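You operate a simulated robot arm through the tools that you are given. There is no shell and no other tool.

You run a simulated robot arm. Do the job below in one go: nothing can be reset, and whatever is moved stays where it is left.

TASK
Measure the green ball's wraps on the gauge and box it by size.
Fine: fill the notch, count, wind off; ball and bead in the box.

Only the result counts: the job must be done as asked and must still hold three seconds after the hand-in. Knocking over, shifting, dropping, spilling or breaking anything else fails it.

THE ROBOT
A 7-joint arm with a two-finger parallel gripper, fixed in place. Base frame: the origin is on the floor under the middle of its stand, x ahead of it, y to its left, z up; the work surface is at about z = 74. Units: cm, rad, N and s.
It reaches about 137.2 cm from its shoulder. Its first joint turns from -2.601 to 2.601 rad. Payload 3.43 kg.
The tool frame sits at the grasp point between the pads (the TCP): z along the fingers, y along the line on which they close. The tips reach 3 cm beyond it. Largest opening 9.4 cm; finger width 2.8, thickness 1; the body of the gripper, 5 by 9.6 cm, starts 5.5 cm behind the TCP.
Orientation is told as [roll, pitch, yaw] about the base's x, y, z axes, in that order, counted from this pose: with the fingers straight down and closing along the base's y, the tool's x points along the base's -x, its y along +y and its z along -z.

THE INTERFACE
- The arm moves only by the tool apply_moves. Its argument "moves" is a list of rows, each an object of numbers (a shift or turn left out is 0, a gripper value left out holds the last): "grip": the gripper command, from -1 (fully open) to 1 (shut), values between in proportion; "dx", "dy", "dz": the shift along the base's x, y, z in units of 40 mm (1.0 is 40 mm); "wx", "wy", "wz": the turn, a rotation vector about the base's x, y, z in units of 5 degrees (1.0 is 5 degrees). In form: [{"grip": .., "dx": .., "dy": .., "dz": .., "wx": .., "wy": .., "wz": ..}, ...]. A call has 1 to 20 rows; each row shifts and turns the commanded pose from where the row before left it. A call with a number of a shift or a turn outside -1 to 1 is refused whole. Each row takes 0.2 s and may step no farther than 5 cm and 0.15 rad from the row before; otherwise, or with a gripper value out of range, the whole call is refused. Where a pose cannot be reached the arm comes as near as it can. A force on the tool above 40 N (or 10 N above the force at the start of the call, whichever is more), or a blocked arm, ends the call early, and 0.2 s more pass. Each finger travels about 4.5 cm/s and halts on what it meets, pressing with about 33 N; the grip force reading is that of the motor and also rises with nothing between the fingers. The clock runs only during rows and for 0.2 s after the last one: add rows that do not move to give the fingers time. It gives the time, the measured TCP pose, the force on the tool (base axes), the opening and the grip force at its end, in the units of the frame above (readings bear some noise), with the torque about the TCP (base axes, N m) and any sound that the robot's microphone picked up.
- Cameras (640 x 400 px; columns grow to the right, rows downward): "scene" is fixed at [21.99, -65, 133.99]; the picture's right is [0.51, -0.86, 0.00], its down [-0.33, -0.20, -0.92] and it looks along [0.79, 0.47, -0.38] (base axes); focal length 361 px, centre (320, 200). "wrist" rides on the gripper at [7.6, 1.4, -10.2] in the tool frame; the picture's right is [-0.18, 0.98, 0.00], its down [-0.75, -0.14, -0.64] and it looks along [-0.63, -0.12, 0.77] (tool axes); focal length 243 px, centre (320, 200). There is no depth. A picture from a camera that has moved, and an enlarged one, comes with that camera's place and axes in the base frame and with its lens.
- grab_frame(camera): a new picture of that camera. No time passes.
- inspect(camera, box): a new picture of the part [left, top, right, bottom] of that camera's present view, enlarged. No time passes.
- job_done(): hands the job in; it is judged then, once.

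Places have to be worked out from the pictures, the camera data and where the tool is seen. Open the gripper and draw the arm clear of the work before you hand the job in, unless the task says otherwise.

The tools are called as name(argument=value, ...) on one line, values as JSON. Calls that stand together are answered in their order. apply_moves: Moves the arm, as the interface text tells. Its arguments: {"type":"object","properties":{"moves":{"type":"array","items":{"type":"object","properties":{"grip":{"type":"number"},"dx":{"type":"number"},"dy":{"type":"number"},"dz":{"type":"number"},"wx":{"type":"number"},"wy":{"type":"number"},"wz":{"type":"number"}}}}},"required":["moves"]} The other tools are called the same way: grab_frame (camera) takes a picture; inspect (camera, box) takes an enlarged picture of a part of a camera's view; job_done () hands the job in.

At the start:

```text
time: 0.0
tool_pos: [72.05, -2.6, 107.39]
ee_rot: [-0.001, 0.0, 0.0]
wrist_force: [-1.0, -0.2, 0.1]
wrist_torque: [-0.01, 0.0, 0.02]
width: 9.41
grip_force: 0.0
```

scene: 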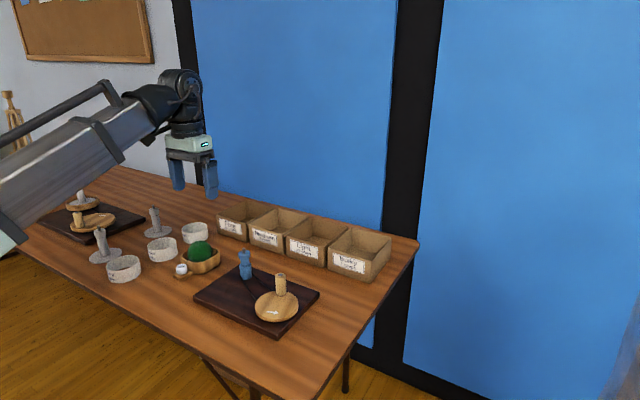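
wrist: 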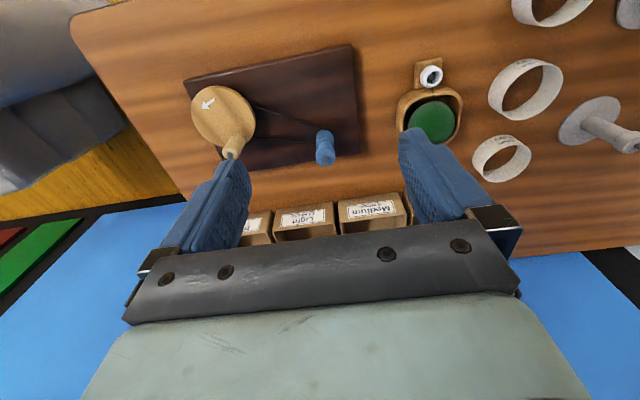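

I'll look closely at the scene before moving anything: the gauge, the ball, the rings, the boxes and their labels.

inspect(camera="scene", box=[160, 230, 330, 340])

inspect(camera="scene", box=[210, 190, 400, 290])

inspect(camera="scene", box=[30, 180, 220, 290])

inspect(camera="wrist", box=[170, 40, 480, 240])

```text
3.64 times, centred on (245, 285) of scene
camera zoom: at [21.99, -65.0, 133.99], right [0.51, -0.86, 0.0], down [-0.33, -0.2, -0.92], along [0.79, 0.47, -0.38], focal length 1311 px, centre (593, -109)
```

zoom: 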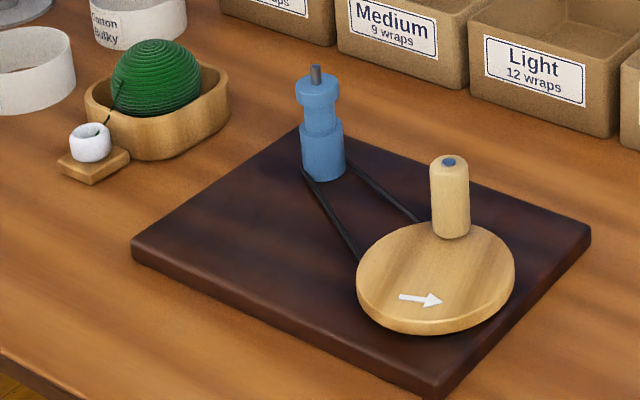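

```text
3.37 times, centred on (305, 240) of scene
camera zoom: at [21.99, -65.0, 133.99], right [0.51, -0.86, 0.0], down [-0.33, -0.2, -0.92], along [0.79, 0.47, -0.38], focal length 1214 px, centre (370, 65)
```

zoom: 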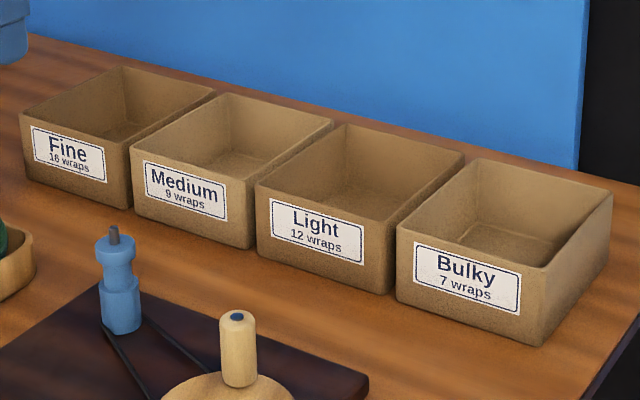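

```text
3.37 times, centred on (125, 235) of scene
camera zoom: at [21.99, -65.0, 133.99], right [0.51, -0.86, 0.0], down [-0.33, -0.2, -0.92], along [0.79, 0.47, -0.38], focal length 1214 px, centre (977, 82)
```

zoom: 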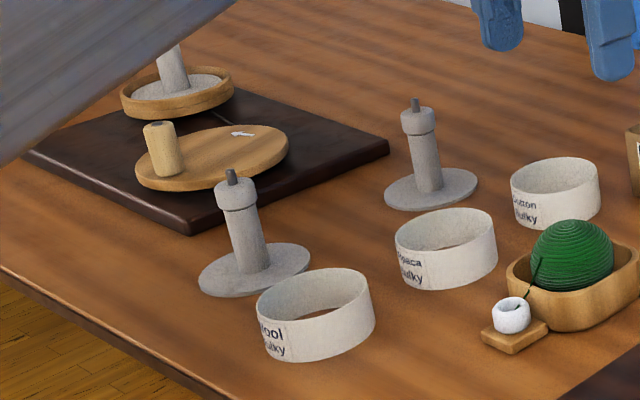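

```text
2.00 times, centred on (325, 140) of wrist
camera zoom: at [64.45, -1.13, 117.63], right [0.18, 0.98, 0.0], down [0.75, -0.14, 0.64], along [0.63, -0.12, -0.77], focal length 485 px, centre (310, 320)
```

zoom: 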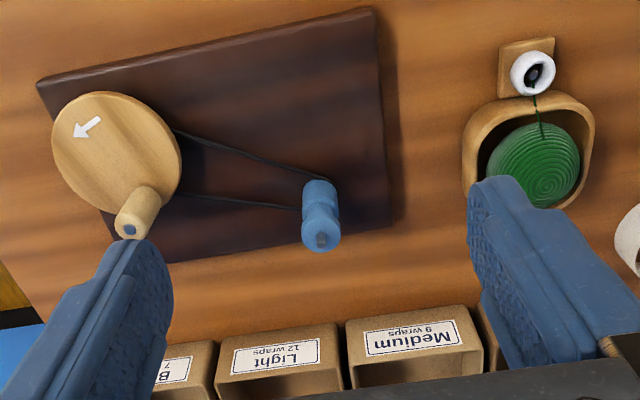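

The gauge is a blue spindle with a notched neck and a pin on top, belt-driven from a crank wheel with an arrow on it. The bead is a ring tied to the ball. I'll zoom in further on both before moving.

inspect(camera="wrist", box=[290, 110, 370, 170])

inspect(camera="scene", box=[225, 240, 265, 290])

inspect(camera="scene", box=[165, 235, 225, 285])

inspect(camera="wrist", box=[390, 50, 480, 150])

inspect(camera="scene", box=[240, 260, 320, 330])

```text
6.67 times, centred on (330, 140) of wrist
camera zoom: at [64.45, -1.13, 117.63], right [0.18, 0.98, 0.0], down [0.75, -0.14, 0.64], along [0.63, -0.12, -0.77], focal length 1618 px, centre (253, 600)
```

zoom: 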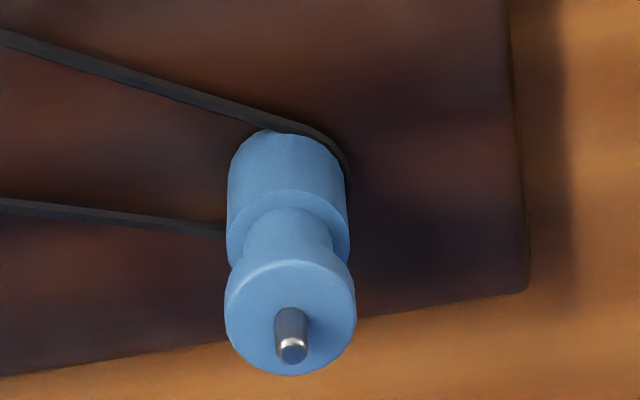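

```text
8.00 times, centred on (245, 265) of scene
camera zoom: at [21.99, -65.0, 133.99], right [0.51, -0.86, 0.0], down [-0.33, -0.2, -0.92], along [0.79, 0.47, -0.38], focal length 2884 px, centre (920, -320)
```

zoom: 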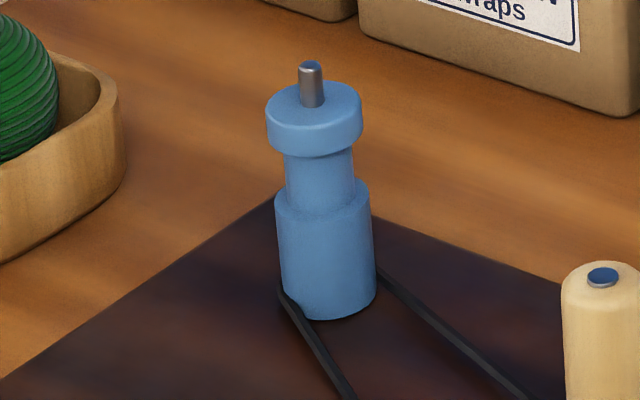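

```text
8.00 times, centred on (195, 260) of scene
camera zoom: at [21.99, -65.0, 133.99], right [0.51, -0.86, 0.0], down [-0.33, -0.2, -0.92], along [0.79, 0.47, -0.38], focal length 2884 px, centre (1320, -280)
```

zoom: 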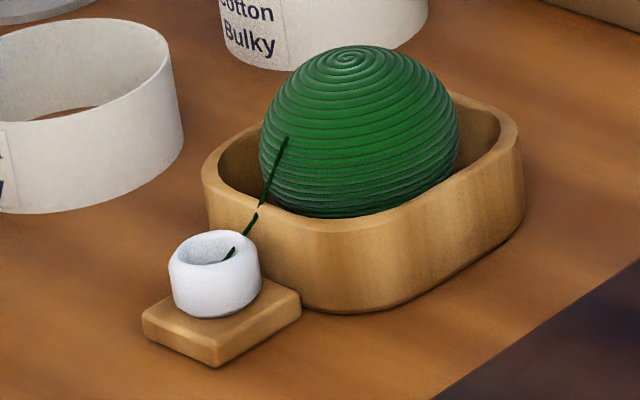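

```text
4.00 times, centred on (435, 100) of wrist
camera zoom: at [64.45, -1.13, 117.63], right [0.18, 0.98, 0.0], down [0.75, -0.14, 0.64], along [0.63, -0.12, -0.77], focal length 970 px, centre (-140, 600)
```

zoom: 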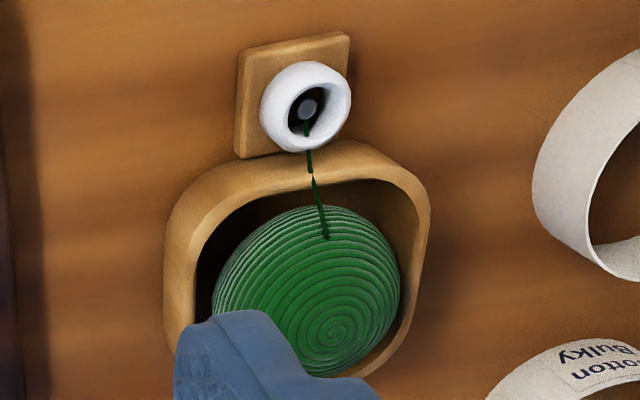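

```text
5.71 times, centred on (280, 295) of scene
camera zoom: at [21.99, -65.0, 133.99], right [0.51, -0.86, 0.0], down [-0.33, -0.2, -0.92], along [0.79, 0.47, -0.38], focal length 2060 px, centre (549, -343)
```

zoom: 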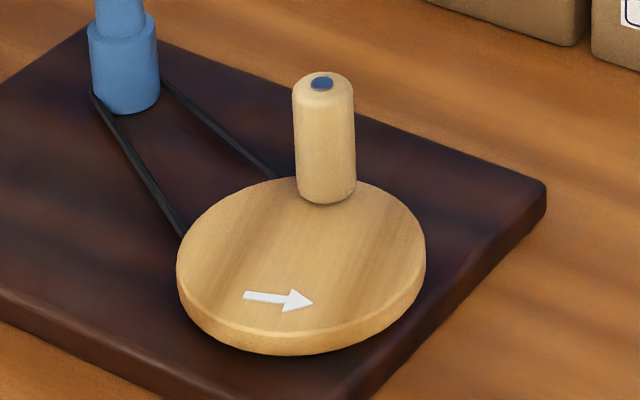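

My estimates so far, from combining both cameras:

| Item | Position (cm) |
|---|---|
| Bead | about (76.9, 13.9, 76.4) |
| Ball | about (82.8, 12.9, 79.8) |
| Spindle pin tip | about (83.8, -4.1, 85.2) |
| Crank handle top | about (80.7, -18.9, 83.8) |

I'll move above the bead for a closer look.

apply_moves(moves=[{"grip": -1, "dx": 0.194, "dy": 0.6875, "dz": -0.4}, {"dx": 0.194, "dy": 0.6875, "dz": -0.4}, {"dx": 0.194, "dy": 0.6875, "dz": -0.4}, {"dx": 0.194, "dy": 0.6875, "dz": -0.4}, {"dx": 0.194, "dy": 0.6875, "dz": -0.4}, {"dx": 0.194, "dy": 0.6875, "dz": -0.4}, {}])

grab_frame(camera="wrist")

grab_frame(camera="scene")

```text
time: 1.6
tool_pos: [77.04, 13.8, 97.83]
ee_rot: [0.001, 0.0, -0.001]
wrist_force: [-0.1, 0.2, 0.4]
wrist_torque: [0.01, -0.01, -0.03]
width: 9.41
grip_force: 0.1
```

```text
taken
camera wrist: at [69.35, 15.35, 107.89], right [0.19, 0.98, 0.0], down [0.75, -0.14, 0.64], along [0.63, -0.12, -0.77], focal length 243 px, centre (320, 200)
```

wrist: 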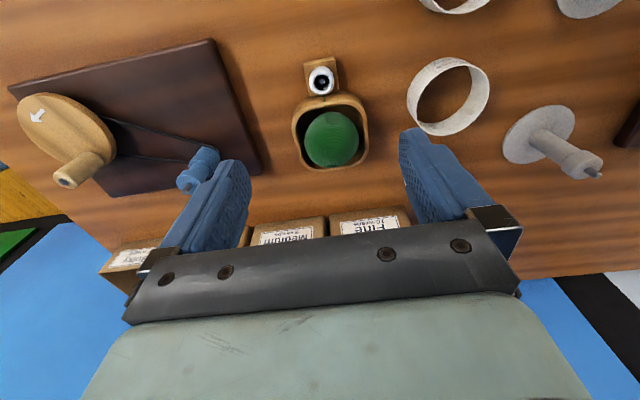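

```text
taken
```

scene: 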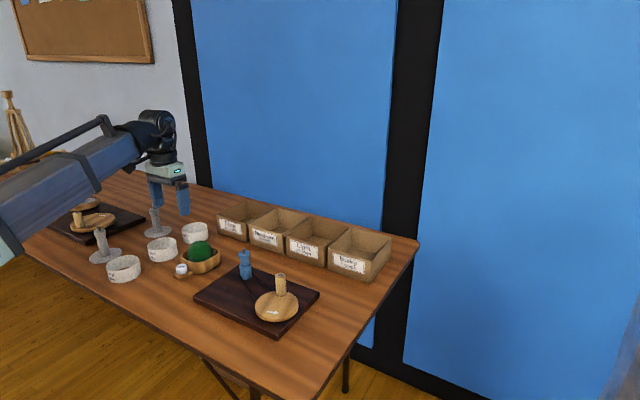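

From here the bead works out to about (77.0, 14.0). I'll zoom in on the bead, its rest and the tray.

inspect(camera="wrist", box=[290, 50, 370, 175])

inspect(camera="wrist", box=[300, 60, 345, 100])

inspect(camera="wrist", box=[0, 40, 260, 210])

inspect(camera="wrist", box=[400, 0, 640, 200])

```text
3.20 times, centred on (330, 112) of wrist
camera zoom: at [69.35, 15.35, 107.89], right [0.19, 0.98, 0.0], down [0.75, -0.14, 0.64], along [0.63, -0.12, -0.77], focal length 776 px, centre (288, 480)
```

zoom: 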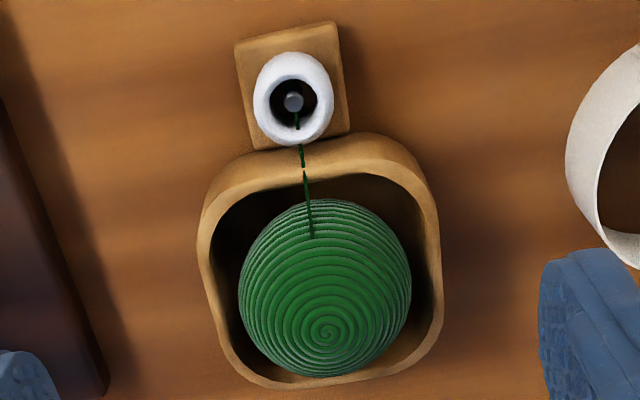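

```text
10.00 times, centred on (322, 80) of wrist
camera zoom: at [69.35, 15.35, 107.89], right [0.19, 0.98, 0.0], down [0.75, -0.14, 0.64], along [0.63, -0.12, -0.77], focal length 2426 px, centre (295, 1400)
```

zoom: 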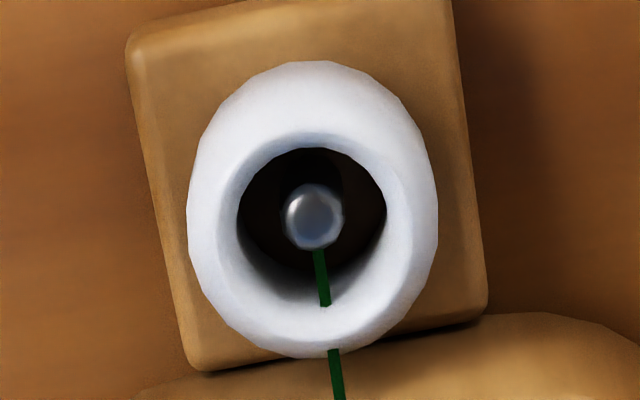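

```text
2.35 times, centred on (130, 125) of wrist
camera zoom: at [69.35, 15.35, 107.89], right [0.19, 0.98, 0.0], down [0.75, -0.14, 0.64], along [0.63, -0.12, -0.77], focal length 571 px, centre (767, 376)
```

zoom: 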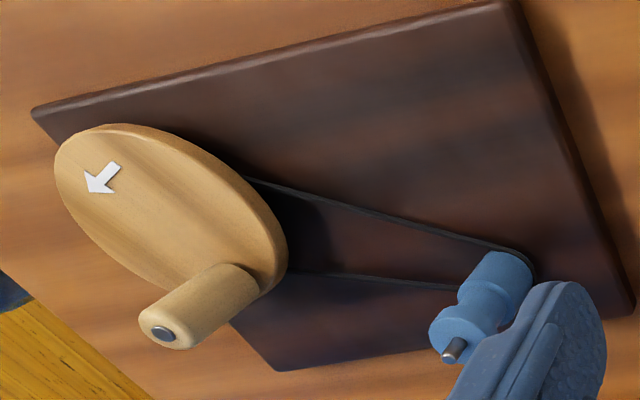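

```text
2.00 times, centred on (520, 100) of wrist
camera zoom: at [69.35, 15.35, 107.89], right [0.19, 0.98, 0.0], down [0.75, -0.14, 0.64], along [0.63, -0.12, -0.77], focal length 485 px, centre (-80, 400)
```

zoom: 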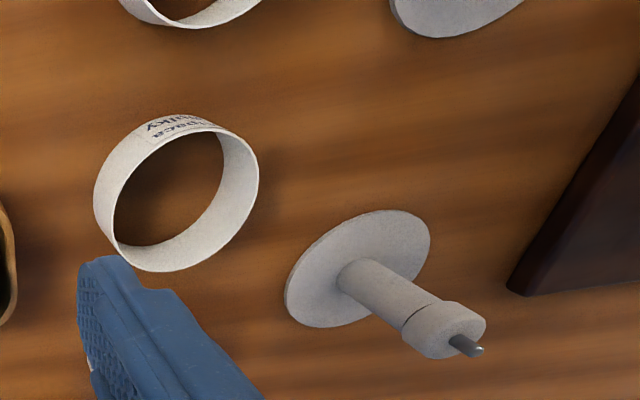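

The bead sits over a small peg on its rest, and the thread runs in the +x direction to the ball. I'll descend above the bead with the fingers open and check heights from close up.

apply_moves(moves=[{"dx": -0.02, "dy": 0.03, "dz": -0.8}, {"dz": -0.8}, {"dz": -0.8}, {}])

grab_frame(camera="wrist")

inspect(camera="scene", box=[140, 200, 260, 290])

```text
time: 2.6
tool_pos: [76.64, 13.77, 88.27]
ee_rot: [0.0, -0.002, 0.0]
wrist_force: [0.2, 0.2, 0.2]
wrist_torque: [-0.02, 0.0, 0.03]
width: 9.41
grip_force: 0.1
```

```text
taken
camera wrist: at [69.04, 15.34, 98.42], right [0.18, 0.98, 0.0], down [0.75, -0.14, 0.64], along [0.63, -0.12, -0.77], focal length 243 px, centre (320, 200)
```

wrist: 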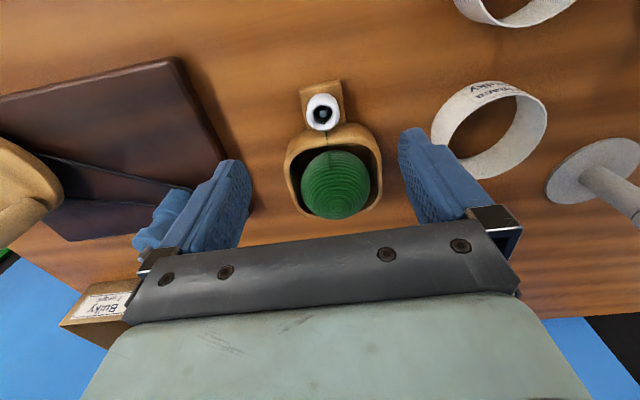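

```text
4.44 times, centred on (200, 245) of scene
camera zoom: at [21.99, -65.0, 133.99], right [0.51, -0.86, 0.0], down [-0.33, -0.2, -0.92], along [0.79, 0.47, -0.38], focal length 1602 px, centre (853, 0)
```

zoom: 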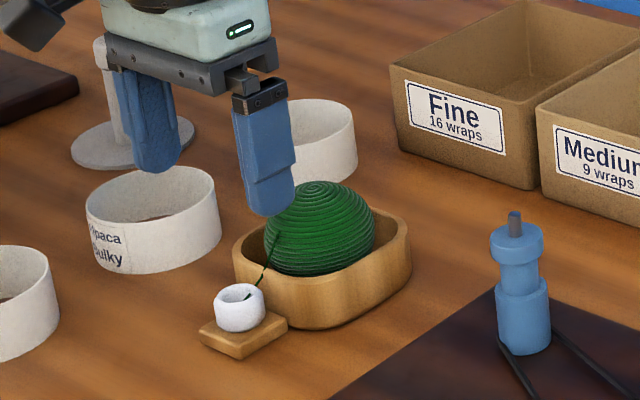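

The bead spans about z 75.3 to 77.7 at (77.0, 14.05), and the tray rim starts near x = 78 at z = 78. I'll offset the grasp slightly in -x to clear the rim, go down to z of about 81.5 and look again.

apply_moves(moves=[{"dx": -0.16, "dz": -0.55}, {"dz": -0.55}, {"dz": -0.55}, {}])

grab_frame(camera="wrist")

inspect(camera="scene", box=[155, 225, 235, 285])

```text
time: 3.6
tool_pos: [75.91, 13.46, 81.64]
ee_rot: [-0.001, 0.0, 0.0]
wrist_force: [-0.3, -0.1, 0.8]
wrist_torque: [0.01, -0.02, 0.02]
width: 9.4
grip_force: 0.1
```

```text
taken
camera wrist: at [68.21, 15.23, 91.79], right [0.18, 0.98, 0.0], down [0.75, -0.14, 0.64], along [0.63, -0.12, -0.77], focal length 243 px, centre (320, 200)
```

wrist: 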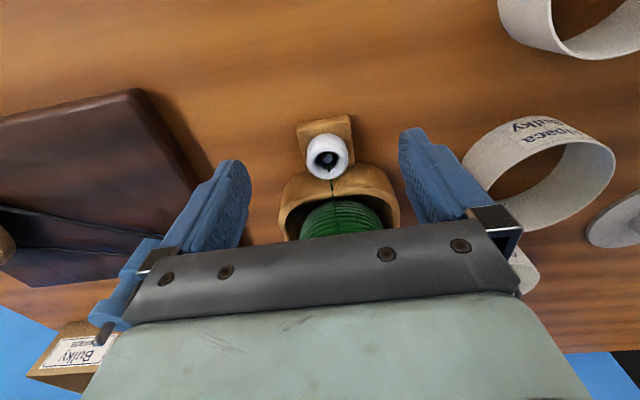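

```text
6.67 times, centred on (195, 255) of scene
camera zoom: at [21.99, -65.0, 133.99], right [0.51, -0.86, 0.0], down [-0.33, -0.2, -0.92], along [0.79, 0.47, -0.38], focal length 2404 px, centre (1153, -167)
```

zoom: 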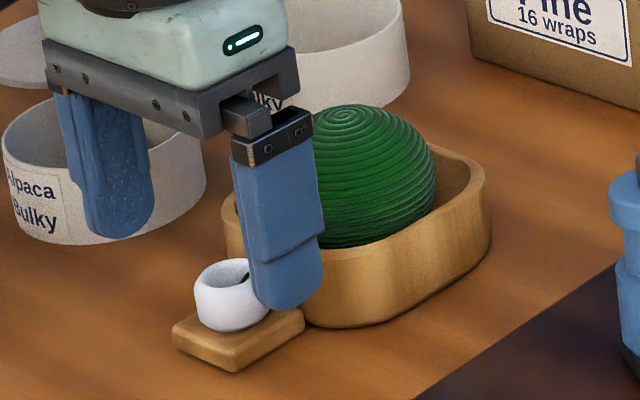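

The bead is centred to within 0.2 cm of the finger midline. I'll nudge +y, lower to TCP z of about 79.2 so the tips are at 76.2, clear of the rest, and close on the bead.

apply_moves(moves=[{"dy": 0.05, "dz": -0.3}, {"dz": -0.29}, {}, {"grip": 1}, {"grip": 1}, {"grip": 1}, {"grip": 1}, {"grip": 1}, {"grip": 1}])

grab_frame(camera="wrist")

inspect(camera="scene", box=[155, 225, 235, 285])

```text
time: 5.6
tool_pos: [75.83, 13.97, 79.33]
ee_rot: [-0.001, 0.001, 0.0]
wrist_force: [-0.4, 0.3, 0.1]
wrist_torque: [0.02, -0.01, -0.02]
width: 2.57
grip_force: 32.8
```

```text
taken
camera wrist: at [68.27, 15.56, 89.46], right [0.18, 0.98, 0.0], down [0.75, -0.14, 0.64], along [0.63, -0.12, -0.77], focal length 243 px, centre (320, 200)
```

wrist: 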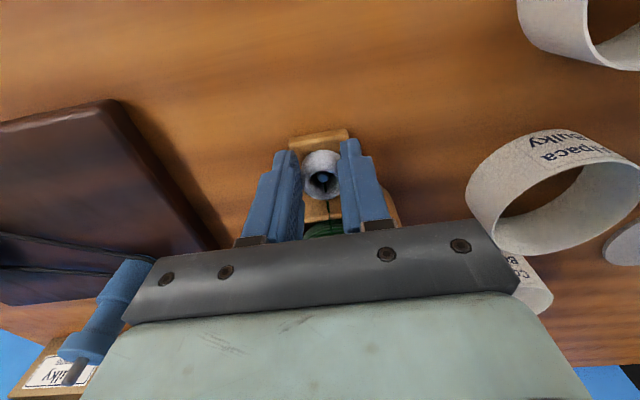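

```text
6.67 times, centred on (195, 255) of scene
camera zoom: at [21.99, -65.0, 133.99], right [0.51, -0.86, 0.0], down [-0.33, -0.2, -0.92], along [0.79, 0.47, -0.38], focal length 2404 px, centre (1153, -167)
```

zoom: 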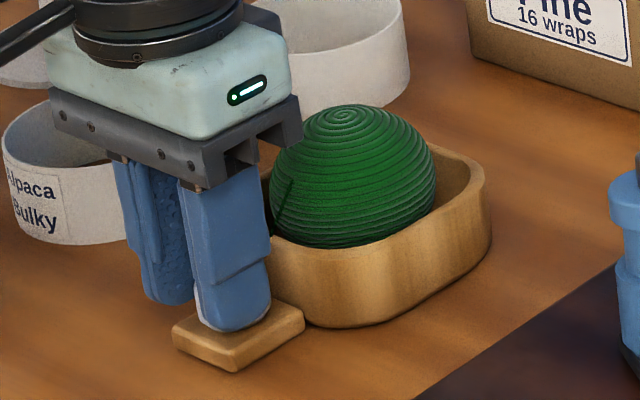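

The grip is firm: width 2.57 cm and force 33 N on the bead. Next I lift straight up off the peg and check that the bead comes with the fingers.

apply_moves(moves=[{"dz": 0.4}, {"dz": 0.5}, {"dz": 0.6}, {"dz": 0.6}, {}])

grab_frame(camera="wrist")

inspect(camera="scene", box=[145, 205, 245, 285])

```text
time: 6.8
tool_pos: [76.06, 14.13, 87.84]
ee_rot: [0.001, 0.002, 0.0]
wrist_force: [-0.1, 0.4, 1.1]
wrist_torque: [-0.02, 0.03, -0.01]
width: 2.56
grip_force: 32.9
```

```text
taken
camera wrist: at [68.45, 15.68, 97.97], right [0.18, 0.98, 0.0], down [0.75, -0.14, 0.64], along [0.63, -0.12, -0.77], focal length 243 px, centre (320, 200)
```

wrist: 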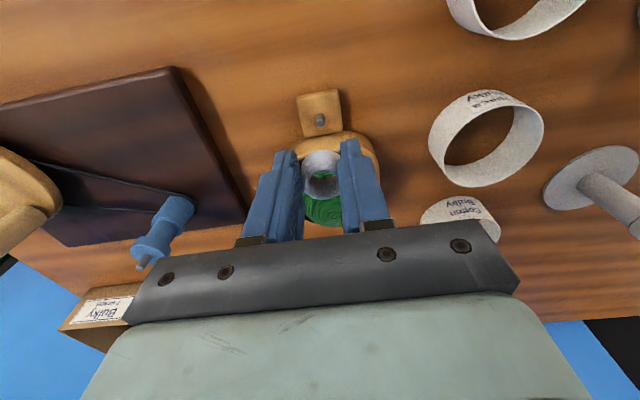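

```text
5.00 times, centred on (195, 245) of scene
camera zoom: at [21.99, -65.0, 133.99], right [0.51, -0.86, 0.0], down [-0.33, -0.2, -0.92], along [0.79, 0.47, -0.38], focal length 1803 px, centre (945, -25)
```

zoom: 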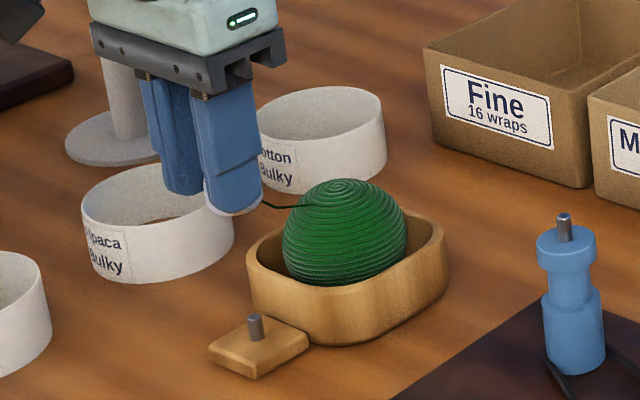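

The bead lifted cleanly with its thread attached, and the rest and tray didn't move. I'll zoom in on the bead in the fingers to find its centre relative to the TCP.

inspect(camera="wrist", box=[280, 130, 360, 220])

inspect(camera="scene", box=[170, 230, 210, 260])

inspect(camera="wrist", box=[100, 170, 220, 290])

```text
4.44 times, centred on (320, 175) of wrist
camera zoom: at [68.45, 15.68, 97.97], right [0.18, 0.98, 0.0], down [0.75, -0.14, 0.64], along [0.63, -0.12, -0.77], focal length 1078 px, centre (320, 311)
```

zoom: 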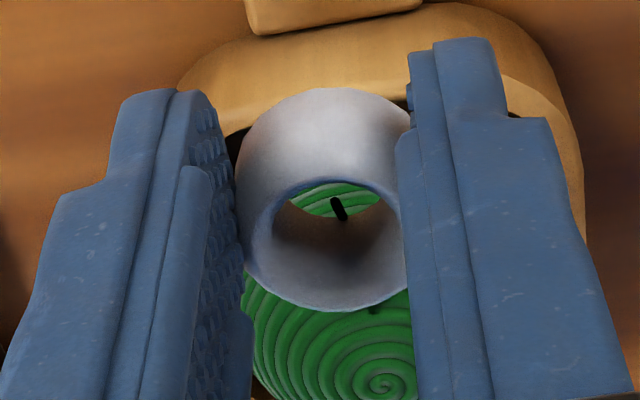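

```text
13.33 times, centred on (190, 245) of scene
camera zoom: at [21.99, -65.0, 133.99], right [0.51, -0.86, 0.0], down [-0.33, -0.2, -0.92], along [0.79, 0.47, -0.38], focal length 4807 px, centre (2053, -400)
```

zoom: 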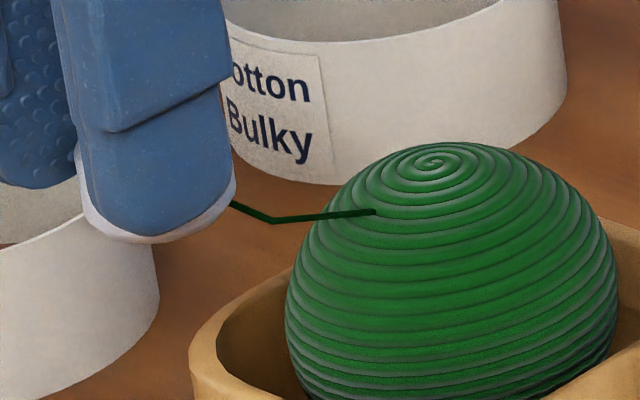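

```text
3.33 times, centred on (160, 230) of wrist
camera zoom: at [68.45, 15.68, 97.97], right [0.18, 0.98, 0.0], down [0.75, -0.14, 0.64], along [0.63, -0.12, -0.77], focal length 809 px, centre (853, 100)
```

zoom: 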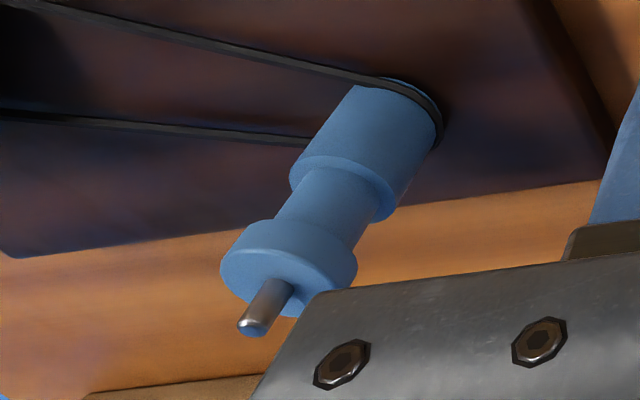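

The bead's centre is about 0.85 cm ahead of the TCP in x, with its bottom about 3.35 cm below the TCP and its top about 1.7 cm below. I'll carry it over to just above the spindle, keeping well clear, and refine the pin position there.

apply_moves(moves=[{"dz": 0.6}, {"dx": 0.17, "dy": -0.5, "dz": 0.15}, {"dx": 0.2, "dy": -0.6, "dz": 0.15}, {"dx": 0.2, "dy": -0.6, "dz": 0.1}, {"dx": 0.2, "dy": -0.6}, {"dx": 0.2, "dy": -0.6}, {"dx": 0.2, "dy": -0.6}, {"dx": 0.2, "dy": -0.6}, {"dx": 0.2, "dy": -0.37}, {}])

grab_frame(camera="wrist")

grab_frame(camera="scene")

inspect(camera="scene", box=[180, 210, 290, 290])

```text
time: 9.0
tool_pos: [82.46, -3.78, 91.65]
ee_rot: [0.001, -0.001, -0.001]
wrist_force: [-0.2, -0.4, -0.6]
wrist_torque: [0.05, -0.03, 0.0]
width: 2.59
grip_force: 32.9
```

```text
taken
camera wrist: at [74.87, -2.19, 101.86], right [0.18, 0.98, 0.0], down [0.75, -0.14, 0.64], along [0.63, -0.12, -0.77], focal length 243 px, centre (320, 200)
```

wrist: 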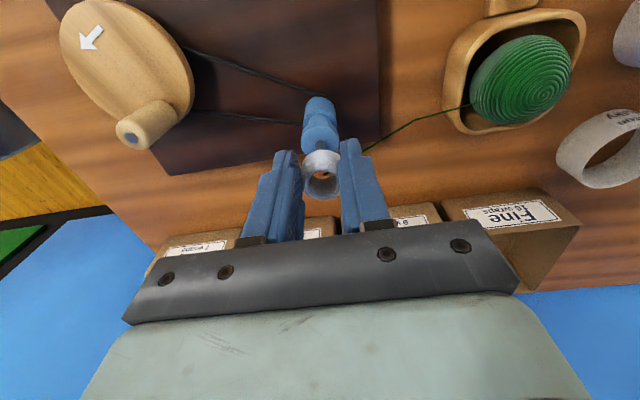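

```text
taken
```

scene: 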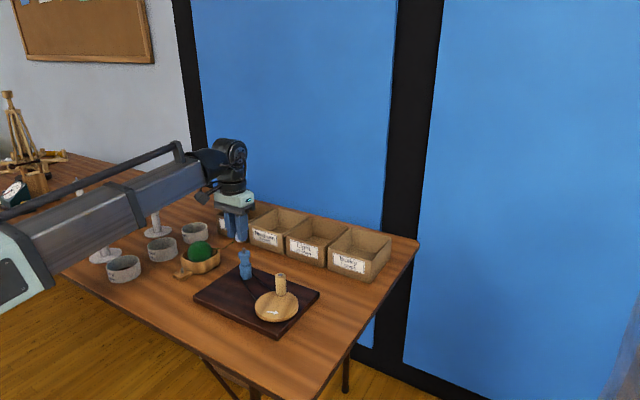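

```text
5.00 times, centred on (235, 250) of scene
camera zoom: at [21.99, -65.0, 133.99], right [0.51, -0.86, 0.0], down [-0.33, -0.2, -0.92], along [0.79, 0.47, -0.38], focal length 1803 px, centre (745, -50)
```

zoom: 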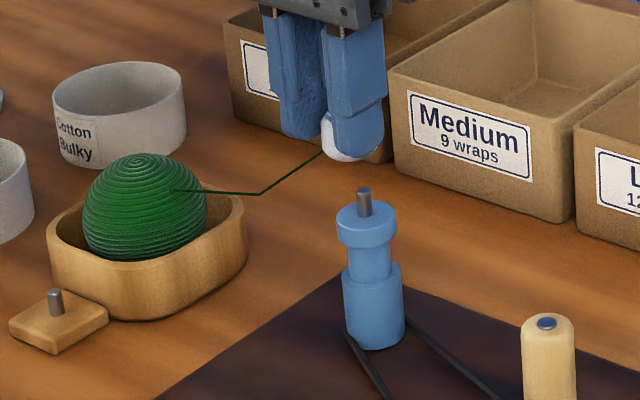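

The bead hangs above the spindle and the thread is paying out. I'll zoom both cameras to align the bead over the pin.

inspect(camera="wrist", box=[280, 90, 360, 220])

inspect(camera="scene", box=[230, 225, 270, 290])

inspect(camera="wrist", box=[50, 0, 210, 160])

```text
3.08 times, centred on (320, 155) of wrist
camera zoom: at [74.87, -2.19, 101.86], right [0.18, 0.98, 0.0], down [0.75, -0.14, 0.64], along [0.63, -0.12, -0.77], focal length 746 px, centre (320, 338)
```

zoom: 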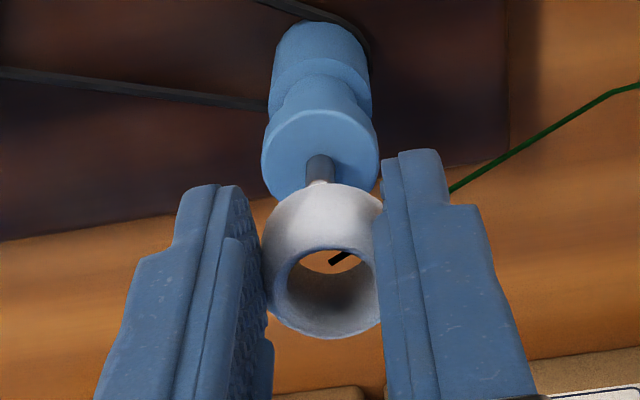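

```text
6.15 times, centred on (250, 258) of scene
camera zoom: at [21.99, -65.0, 133.99], right [0.51, -0.86, 0.0], down [-0.33, -0.2, -0.92], along [0.79, 0.47, -0.38], focal length 2219 px, centre (751, -154)
```

zoom: 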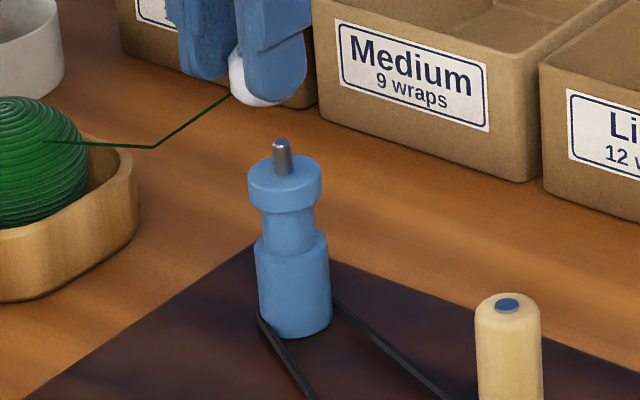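

```text
2.50 times, centred on (130, 80) of wrist
camera zoom: at [74.87, -2.19, 101.86], right [0.18, 0.98, 0.0], down [0.75, -0.14, 0.64], along [0.63, -0.12, -0.77], focal length 606 px, centre (795, 500)
```

zoom: 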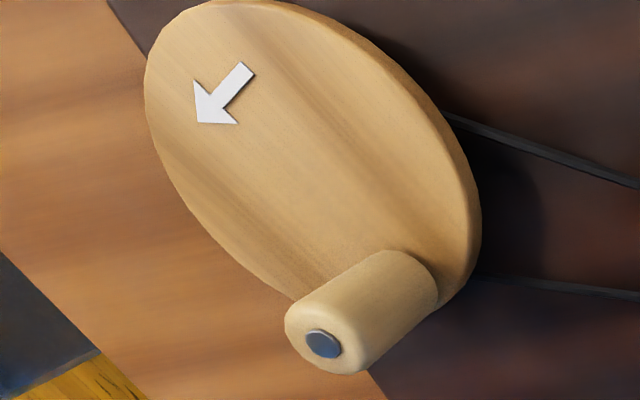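

The wrist view puts the spindle axis near (83.8, -3.92), while the bead is now at about (83.3, -3.6). I'll shift by (+0.45, -0.33), lower until the bead is just above the pin tip, and recheck.

apply_moves(moves=[{"dx": 0.113, "dy": -0.083}, {"dz": -0.25}, {"dz": -0.25}, {}, {}])

inspect(camera="wrist", box=[280, 90, 360, 220])

inspect(camera="scene", box=[225, 225, 275, 265])

```text
time: 10.2
tool_pos: [82.64, -4.07, 89.7]
ee_rot: [0.001, 0.001, 0.0]
wrist_force: [0.0, -1.1, 0.2]
wrist_torque: [-0.01, 0.01, -0.02]
width: 2.59
grip_force: 33.1
```

```text
3.08 times, centred on (320, 155) of wrist
camera zoom: at [75.03, -2.49, 99.9], right [0.18, 0.98, 0.0], down [0.75, -0.14, 0.64], along [0.63, -0.12, -0.77], focal length 746 px, centre (320, 338)
```

zoom: 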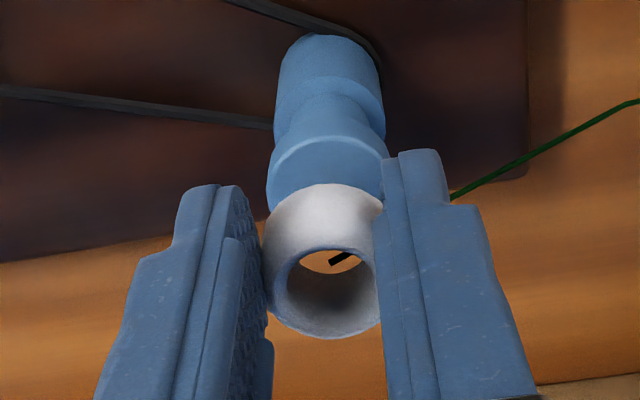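

```text
10.00 times, centred on (250, 245) of scene
camera zoom: at [21.99, -65.0, 133.99], right [0.51, -0.86, 0.0], down [-0.33, -0.2, -0.92], along [0.79, 0.47, -0.38], focal length 3606 px, centre (1020, -250)
```

zoom: 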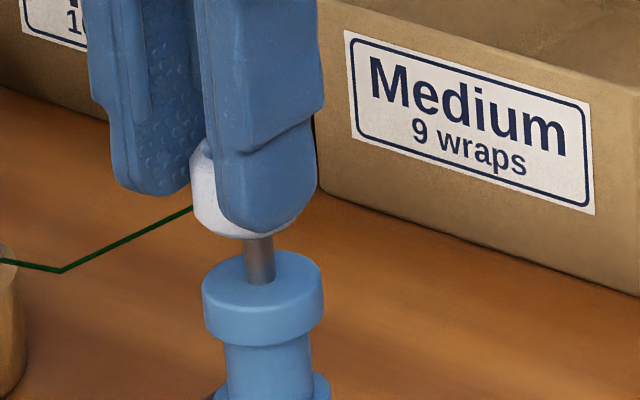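

With the camera axes refined, the bead sits about 1.0 cm ahead of the TCP, and it is over the pin to within about 0.1 cm. The bead bottom is roughly 0.6 cm above the pin tip. I'll shift +0.1 in x and lower slowly over the pin, watching the force.

apply_moves(moves=[{"dx": 0.025, "dz": -0.1}, {"dz": -0.1}, {"dz": -0.1}, {"dz": -0.1}, {}])

inspect(camera="wrist", box=[280, 90, 360, 220])

inspect(camera="scene", box=[225, 230, 275, 270])

```text
time: 11.4
tool_pos: [82.81, -3.99, 88.16]
ee_rot: [0.001, -0.001, -0.002]
wrist_force: [-0.3, -0.8, 0.4]
wrist_torque: [0.02, 0.02, 0.0]
width: 2.57
grip_force: 33.0
```

```text
3.08 times, centred on (320, 155) of wrist
camera zoom: at [75.17, -2.45, 98.27], right [0.18, 0.98, 0.0], down [0.75, -0.14, 0.64], along [0.63, -0.12, -0.77], focal length 746 px, centre (320, 338)
```

zoom: 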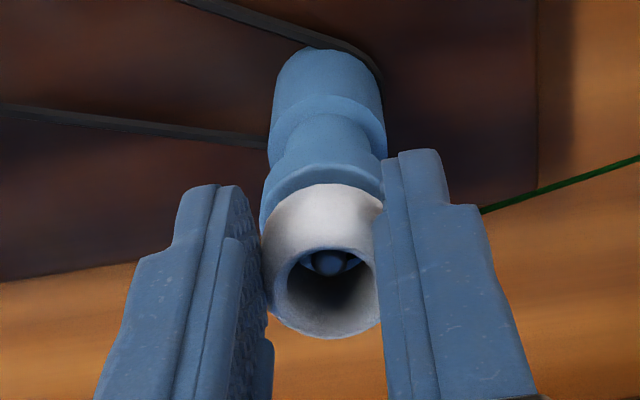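

```text
10.00 times, centred on (250, 250) of scene
camera zoom: at [21.99, -65.0, 133.99], right [0.51, -0.86, 0.0], down [-0.33, -0.2, -0.92], along [0.79, 0.47, -0.38], focal length 3606 px, centre (1020, -300)
```

zoom: 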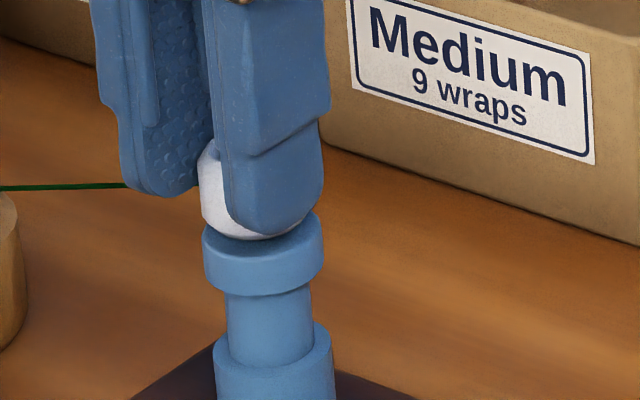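

The pin tip is visible through the bead's hole, so they're aligned. I judge the remaining gap to the spindle top at about 0.8 cm, so I'll lower 0.6 cm more in small steps.

apply_moves(moves=[{"dz": -0.05}, {"dz": -0.05}, {"dz": -0.05}, {}, {}])

inspect(camera="wrist", box=[280, 90, 360, 220])

inspect(camera="scene", box=[225, 230, 275, 270])

```text
time: 12.6
tool_pos: [82.79, -4.01, 87.55]
ee_rot: [0.0, -0.001, 0.0]
wrist_force: [-2.0, 0.3, 29.1]
wrist_torque: [0.0, -0.23, -0.01]
width: 2.62
grip_force: 33.1
```

```text
3.08 times, centred on (320, 155) of wrist
camera zoom: at [75.19, -2.41, 97.7], right [0.18, 0.98, 0.0], down [0.75, -0.14, 0.64], along [0.63, -0.12, -0.77], focal length 746 px, centre (320, 338)
```

zoom: 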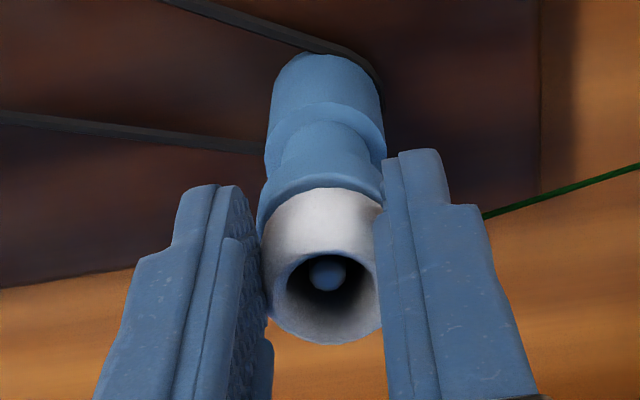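

```text
10.00 times, centred on (250, 250) of scene
camera zoom: at [21.99, -65.0, 133.99], right [0.51, -0.86, 0.0], down [-0.33, -0.2, -0.92], along [0.79, 0.47, -0.38], focal length 3606 px, centre (1020, -300)
```

zoom: 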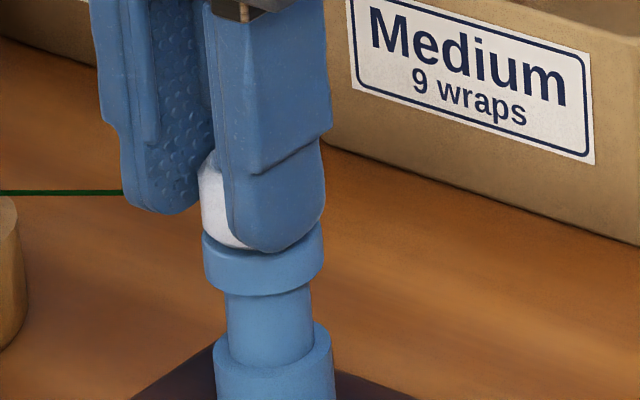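

The force rose to 29 N, so the bead is seated on the spindle top with the pin inside its hole. I'll relieve the pressure slightly and then open the fingers part way.

apply_moves(moves=[{"dz": 0.03}, {}, {"grip": 0.2}, {"grip": 0.1}, {"grip": 0.0}, {"grip": 0.0}])

inspect(camera="wrist", box=[280, 90, 360, 220])

inspect(camera="scene", box=[225, 230, 275, 270])

```text
time: 14.0
tool_pos: [82.82, -4.07, 87.59]
ee_rot: [0.0, 0.0, 0.0]
wrist_force: [0.4, 0.9, -0.4]
wrist_torque: [-0.02, -0.01, -0.01]
width: 4.73
grip_force: 0.1
```

```text
3.08 times, centred on (320, 155) of wrist
camera zoom: at [75.24, -2.45, 97.73], right [0.18, 0.98, 0.0], down [0.75, -0.14, 0.64], along [0.63, -0.12, -0.77], focal length 746 px, centre (320, 338)
```

zoom: 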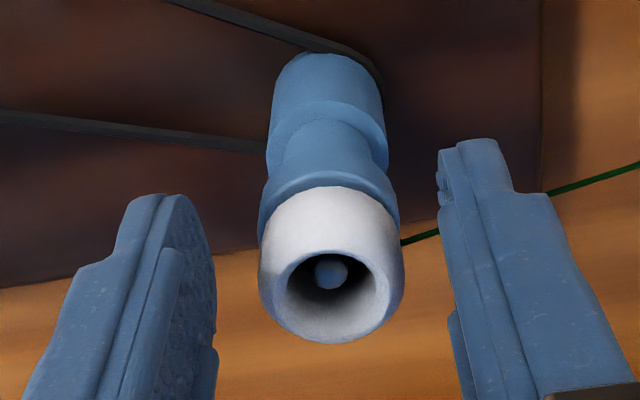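

```text
10.00 times, centred on (250, 250) of scene
camera zoom: at [21.99, -65.0, 133.99], right [0.51, -0.86, 0.0], down [-0.33, -0.2, -0.92], along [0.79, 0.47, -0.38], focal length 3606 px, centre (1020, -300)
```

zoom: 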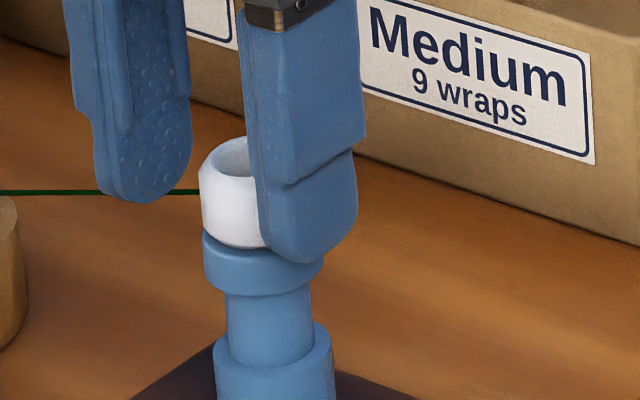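

The bead rests on the spindle top around the pin. I'll rise straight up clear of it and look again.

apply_moves(moves=[{"dz": 0.4}, {"dz": 0.6}, {"dz": 0.8}, {"dz": 0.5, "dy": -0.5}, {"dy": -0.9}, {"dy": -0.9, "grip": -0.3}, {"dy": -0.8}, {}])

inspect(camera="scene", box=[225, 235, 275, 285])

grab_frame(camera="wrist")

grab_frame(camera="scene")

```text
time: 15.8
tool_pos: [83.01, -16.41, 96.8]
ee_rot: [-0.002, 0.0, 0.0]
wrist_force: [-0.5, 1.0, 1.0]
wrist_torque: [-0.01, 0.0, 0.0]
width: 6.09
grip_force: 0.1
```

```text
8.00 times, centred on (250, 260) of scene
camera zoom: at [21.99, -65.0, 133.99], right [0.51, -0.86, 0.0], down [-0.33, -0.2, -0.92], along [0.79, 0.47, -0.38], focal length 2884 px, centre (880, -280)
```

zoom: 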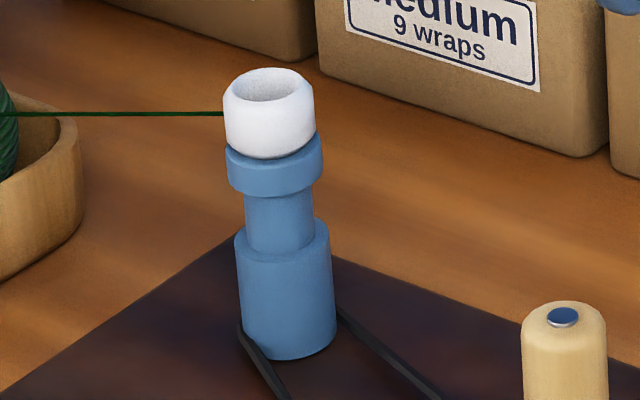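

```text
taken
camera wrist: at [75.44, -14.79, 106.91], right [0.18, 0.98, 0.0], down [0.75, -0.14, 0.64], along [0.63, -0.12, -0.77], focal length 243 px, centre (320, 200)
```

wrist: 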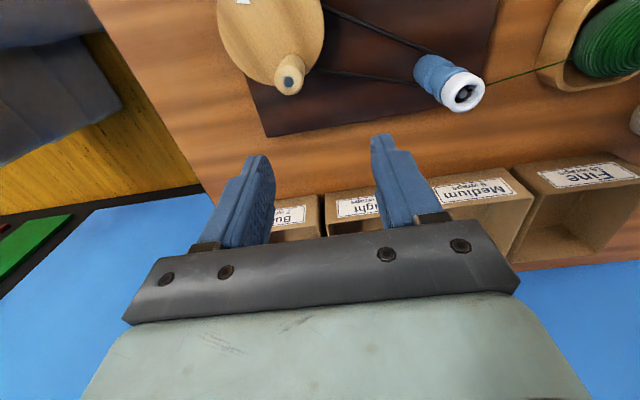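

```text
taken
```

scene: 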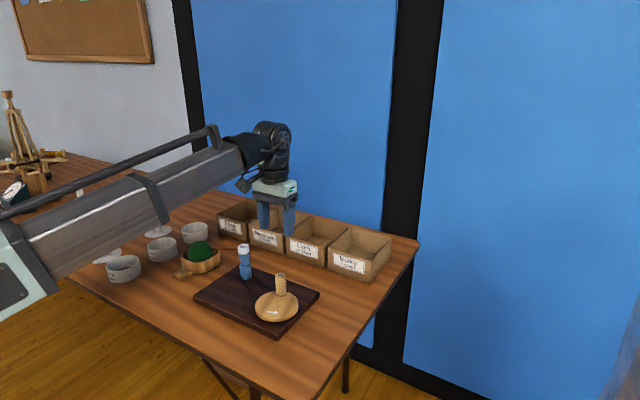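

The bead stands on the spindle with the thread running to the ball. Next I need precise crank geometry, so I'll back off in -x and view the wheel from above.

apply_moves(moves=[{"dx": -1.0, "dy": -0.2, "grip": -1}, {"dx": -1.0, "dy": -0.2}, {"dx": -0.8}, {}, {}])

grab_frame(camera="wrist")

inspect(camera="wrist", box=[220, 60, 420, 190])

```text
time: 17.0
tool_pos: [71.78, -18.25, 96.96]
ee_rot: [0.001, 0.0, 0.0]
wrist_force: [-0.4, 0.4, -0.5]
wrist_torque: [0.0, 0.03, 0.0]
width: 9.38
grip_force: 0.2
```

```text
taken
camera wrist: at [64.11, -16.65, 107.17], right [0.18, 0.98, 0.0], down [0.75, -0.14, 0.64], along [0.63, -0.12, -0.77], focal length 243 px, centre (320, 200)
```

wrist: 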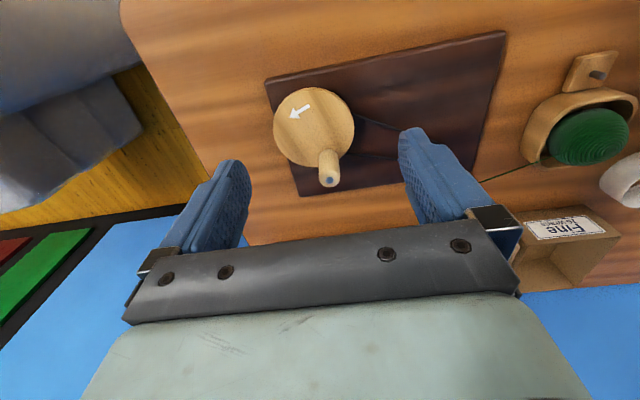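

```text
3.08 times, centred on (320, 125) of wrist
camera zoom: at [64.11, -16.65, 107.17], right [0.18, 0.98, 0.0], down [0.75, -0.14, 0.64], along [0.63, -0.12, -0.77], focal length 746 px, centre (320, 431)
```

zoom: 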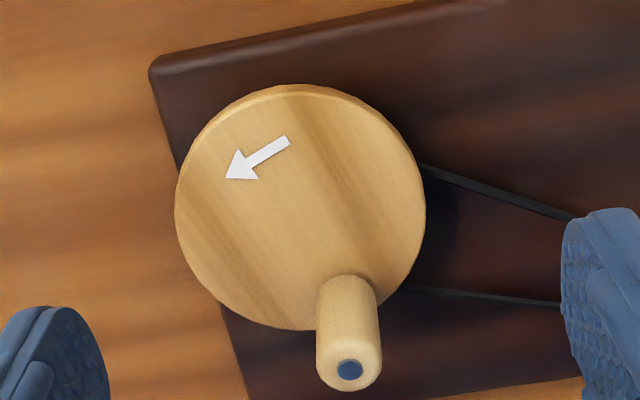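

From this view the wheel centre is about (76.9, -19.9), its top is at z of about 78.35, and the handle is at (80.57, -18.6). That makes the crank radius about 3.9 cm, and the arrow points counter-clockwise seen from above. I'll move above the handle.

apply_moves(moves=[{"dx": 0.8, "dy": -0.02}, {"dx": 0.8}, {"dx": 0.6, "dy": 0.0, "grip": 0.0}, {"dz": -0.6}, {"dz": -0.6}, {}, {}])

grab_frame(camera="wrist")

inspect(camera="wrist", box=[230, 90, 410, 200])

```text
time: 18.6
tool_pos: [80.61, -18.44, 92.15]
ee_rot: [0.001, 0.002, 0.0]
wrist_force: [-0.3, -0.2, 1.3]
wrist_torque: [-0.01, 0.02, -0.02]
width: 4.7
grip_force: 0.2
```

```text
taken
camera wrist: at [72.97, -16.79, 102.38], right [0.18, 0.98, 0.0], down [0.75, -0.14, 0.64], along [0.63, -0.12, -0.77], focal length 243 px, centre (320, 200)
```

wrist: 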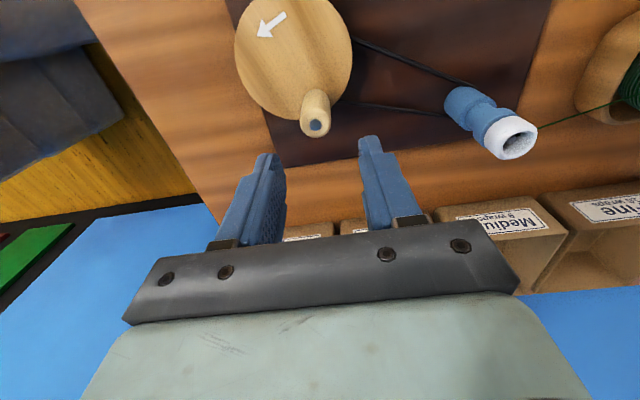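

```text
3.56 times, centred on (320, 145) of wrist
camera zoom: at [72.97, -16.79, 102.38], right [0.18, 0.98, 0.0], down [0.75, -0.14, 0.64], along [0.63, -0.12, -0.77], focal length 863 px, centre (320, 396)
```

zoom: 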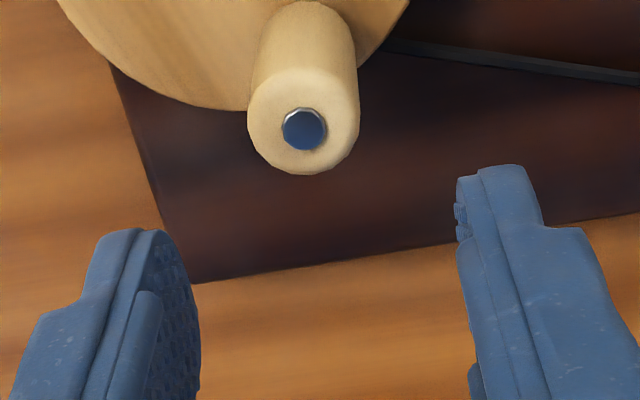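

The handle top reads (80.57, -18.58), so I need about -0.39 in y. I'll centre on it and descend until the tips are about 1 cm above the wheel.

apply_moves(moves=[{"dy": -0.0975}, {"dz": -0.6}, {"dz": -0.6}, {"dz": -0.6}, {"dz": -0.6}, {}, {}])

inspect(camera="scene", box=[240, 240, 330, 320])

grab_frame(camera="wrist")

```text
time: 20.2
tool_pos: [80.52, -18.47, 82.28]
ee_rot: [-0.001, 0.001, -0.001]
wrist_force: [0.7, -0.8, -0.2]
wrist_torque: [0.02, -0.01, 0.01]
width: 4.68
grip_force: 0.1
```

```text
5.00 times, centred on (285, 280) of scene
camera zoom: at [21.99, -65.0, 133.99], right [0.51, -0.86, 0.0], down [-0.33, -0.2, -0.92], along [0.79, 0.47, -0.38], focal length 1803 px, centre (495, -200)
```

zoom: 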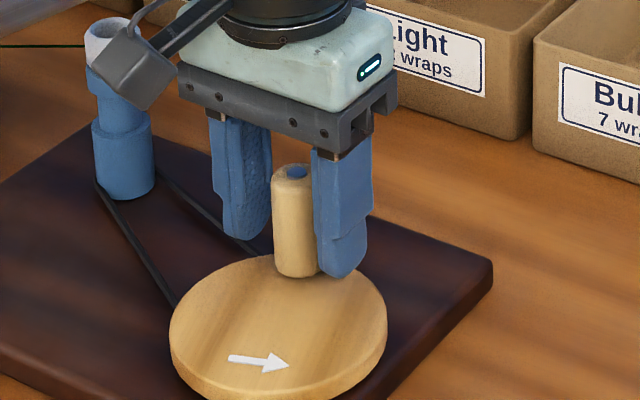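

```text
taken
camera wrist: at [72.85, -16.93, 92.51], right [0.18, 0.98, 0.0], down [0.75, -0.14, 0.64], along [0.63, -0.12, -0.77], focal length 243 px, centre (320, 200)
```

wrist: 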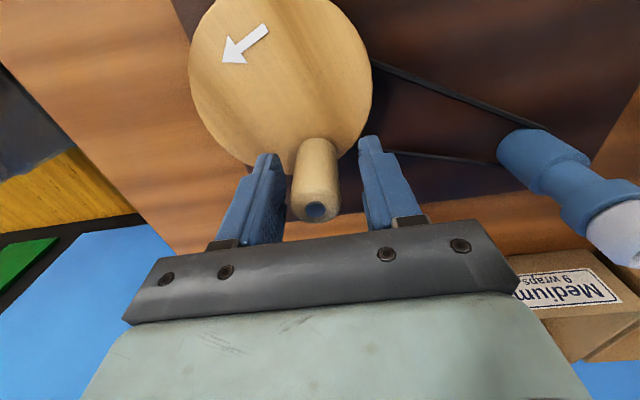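

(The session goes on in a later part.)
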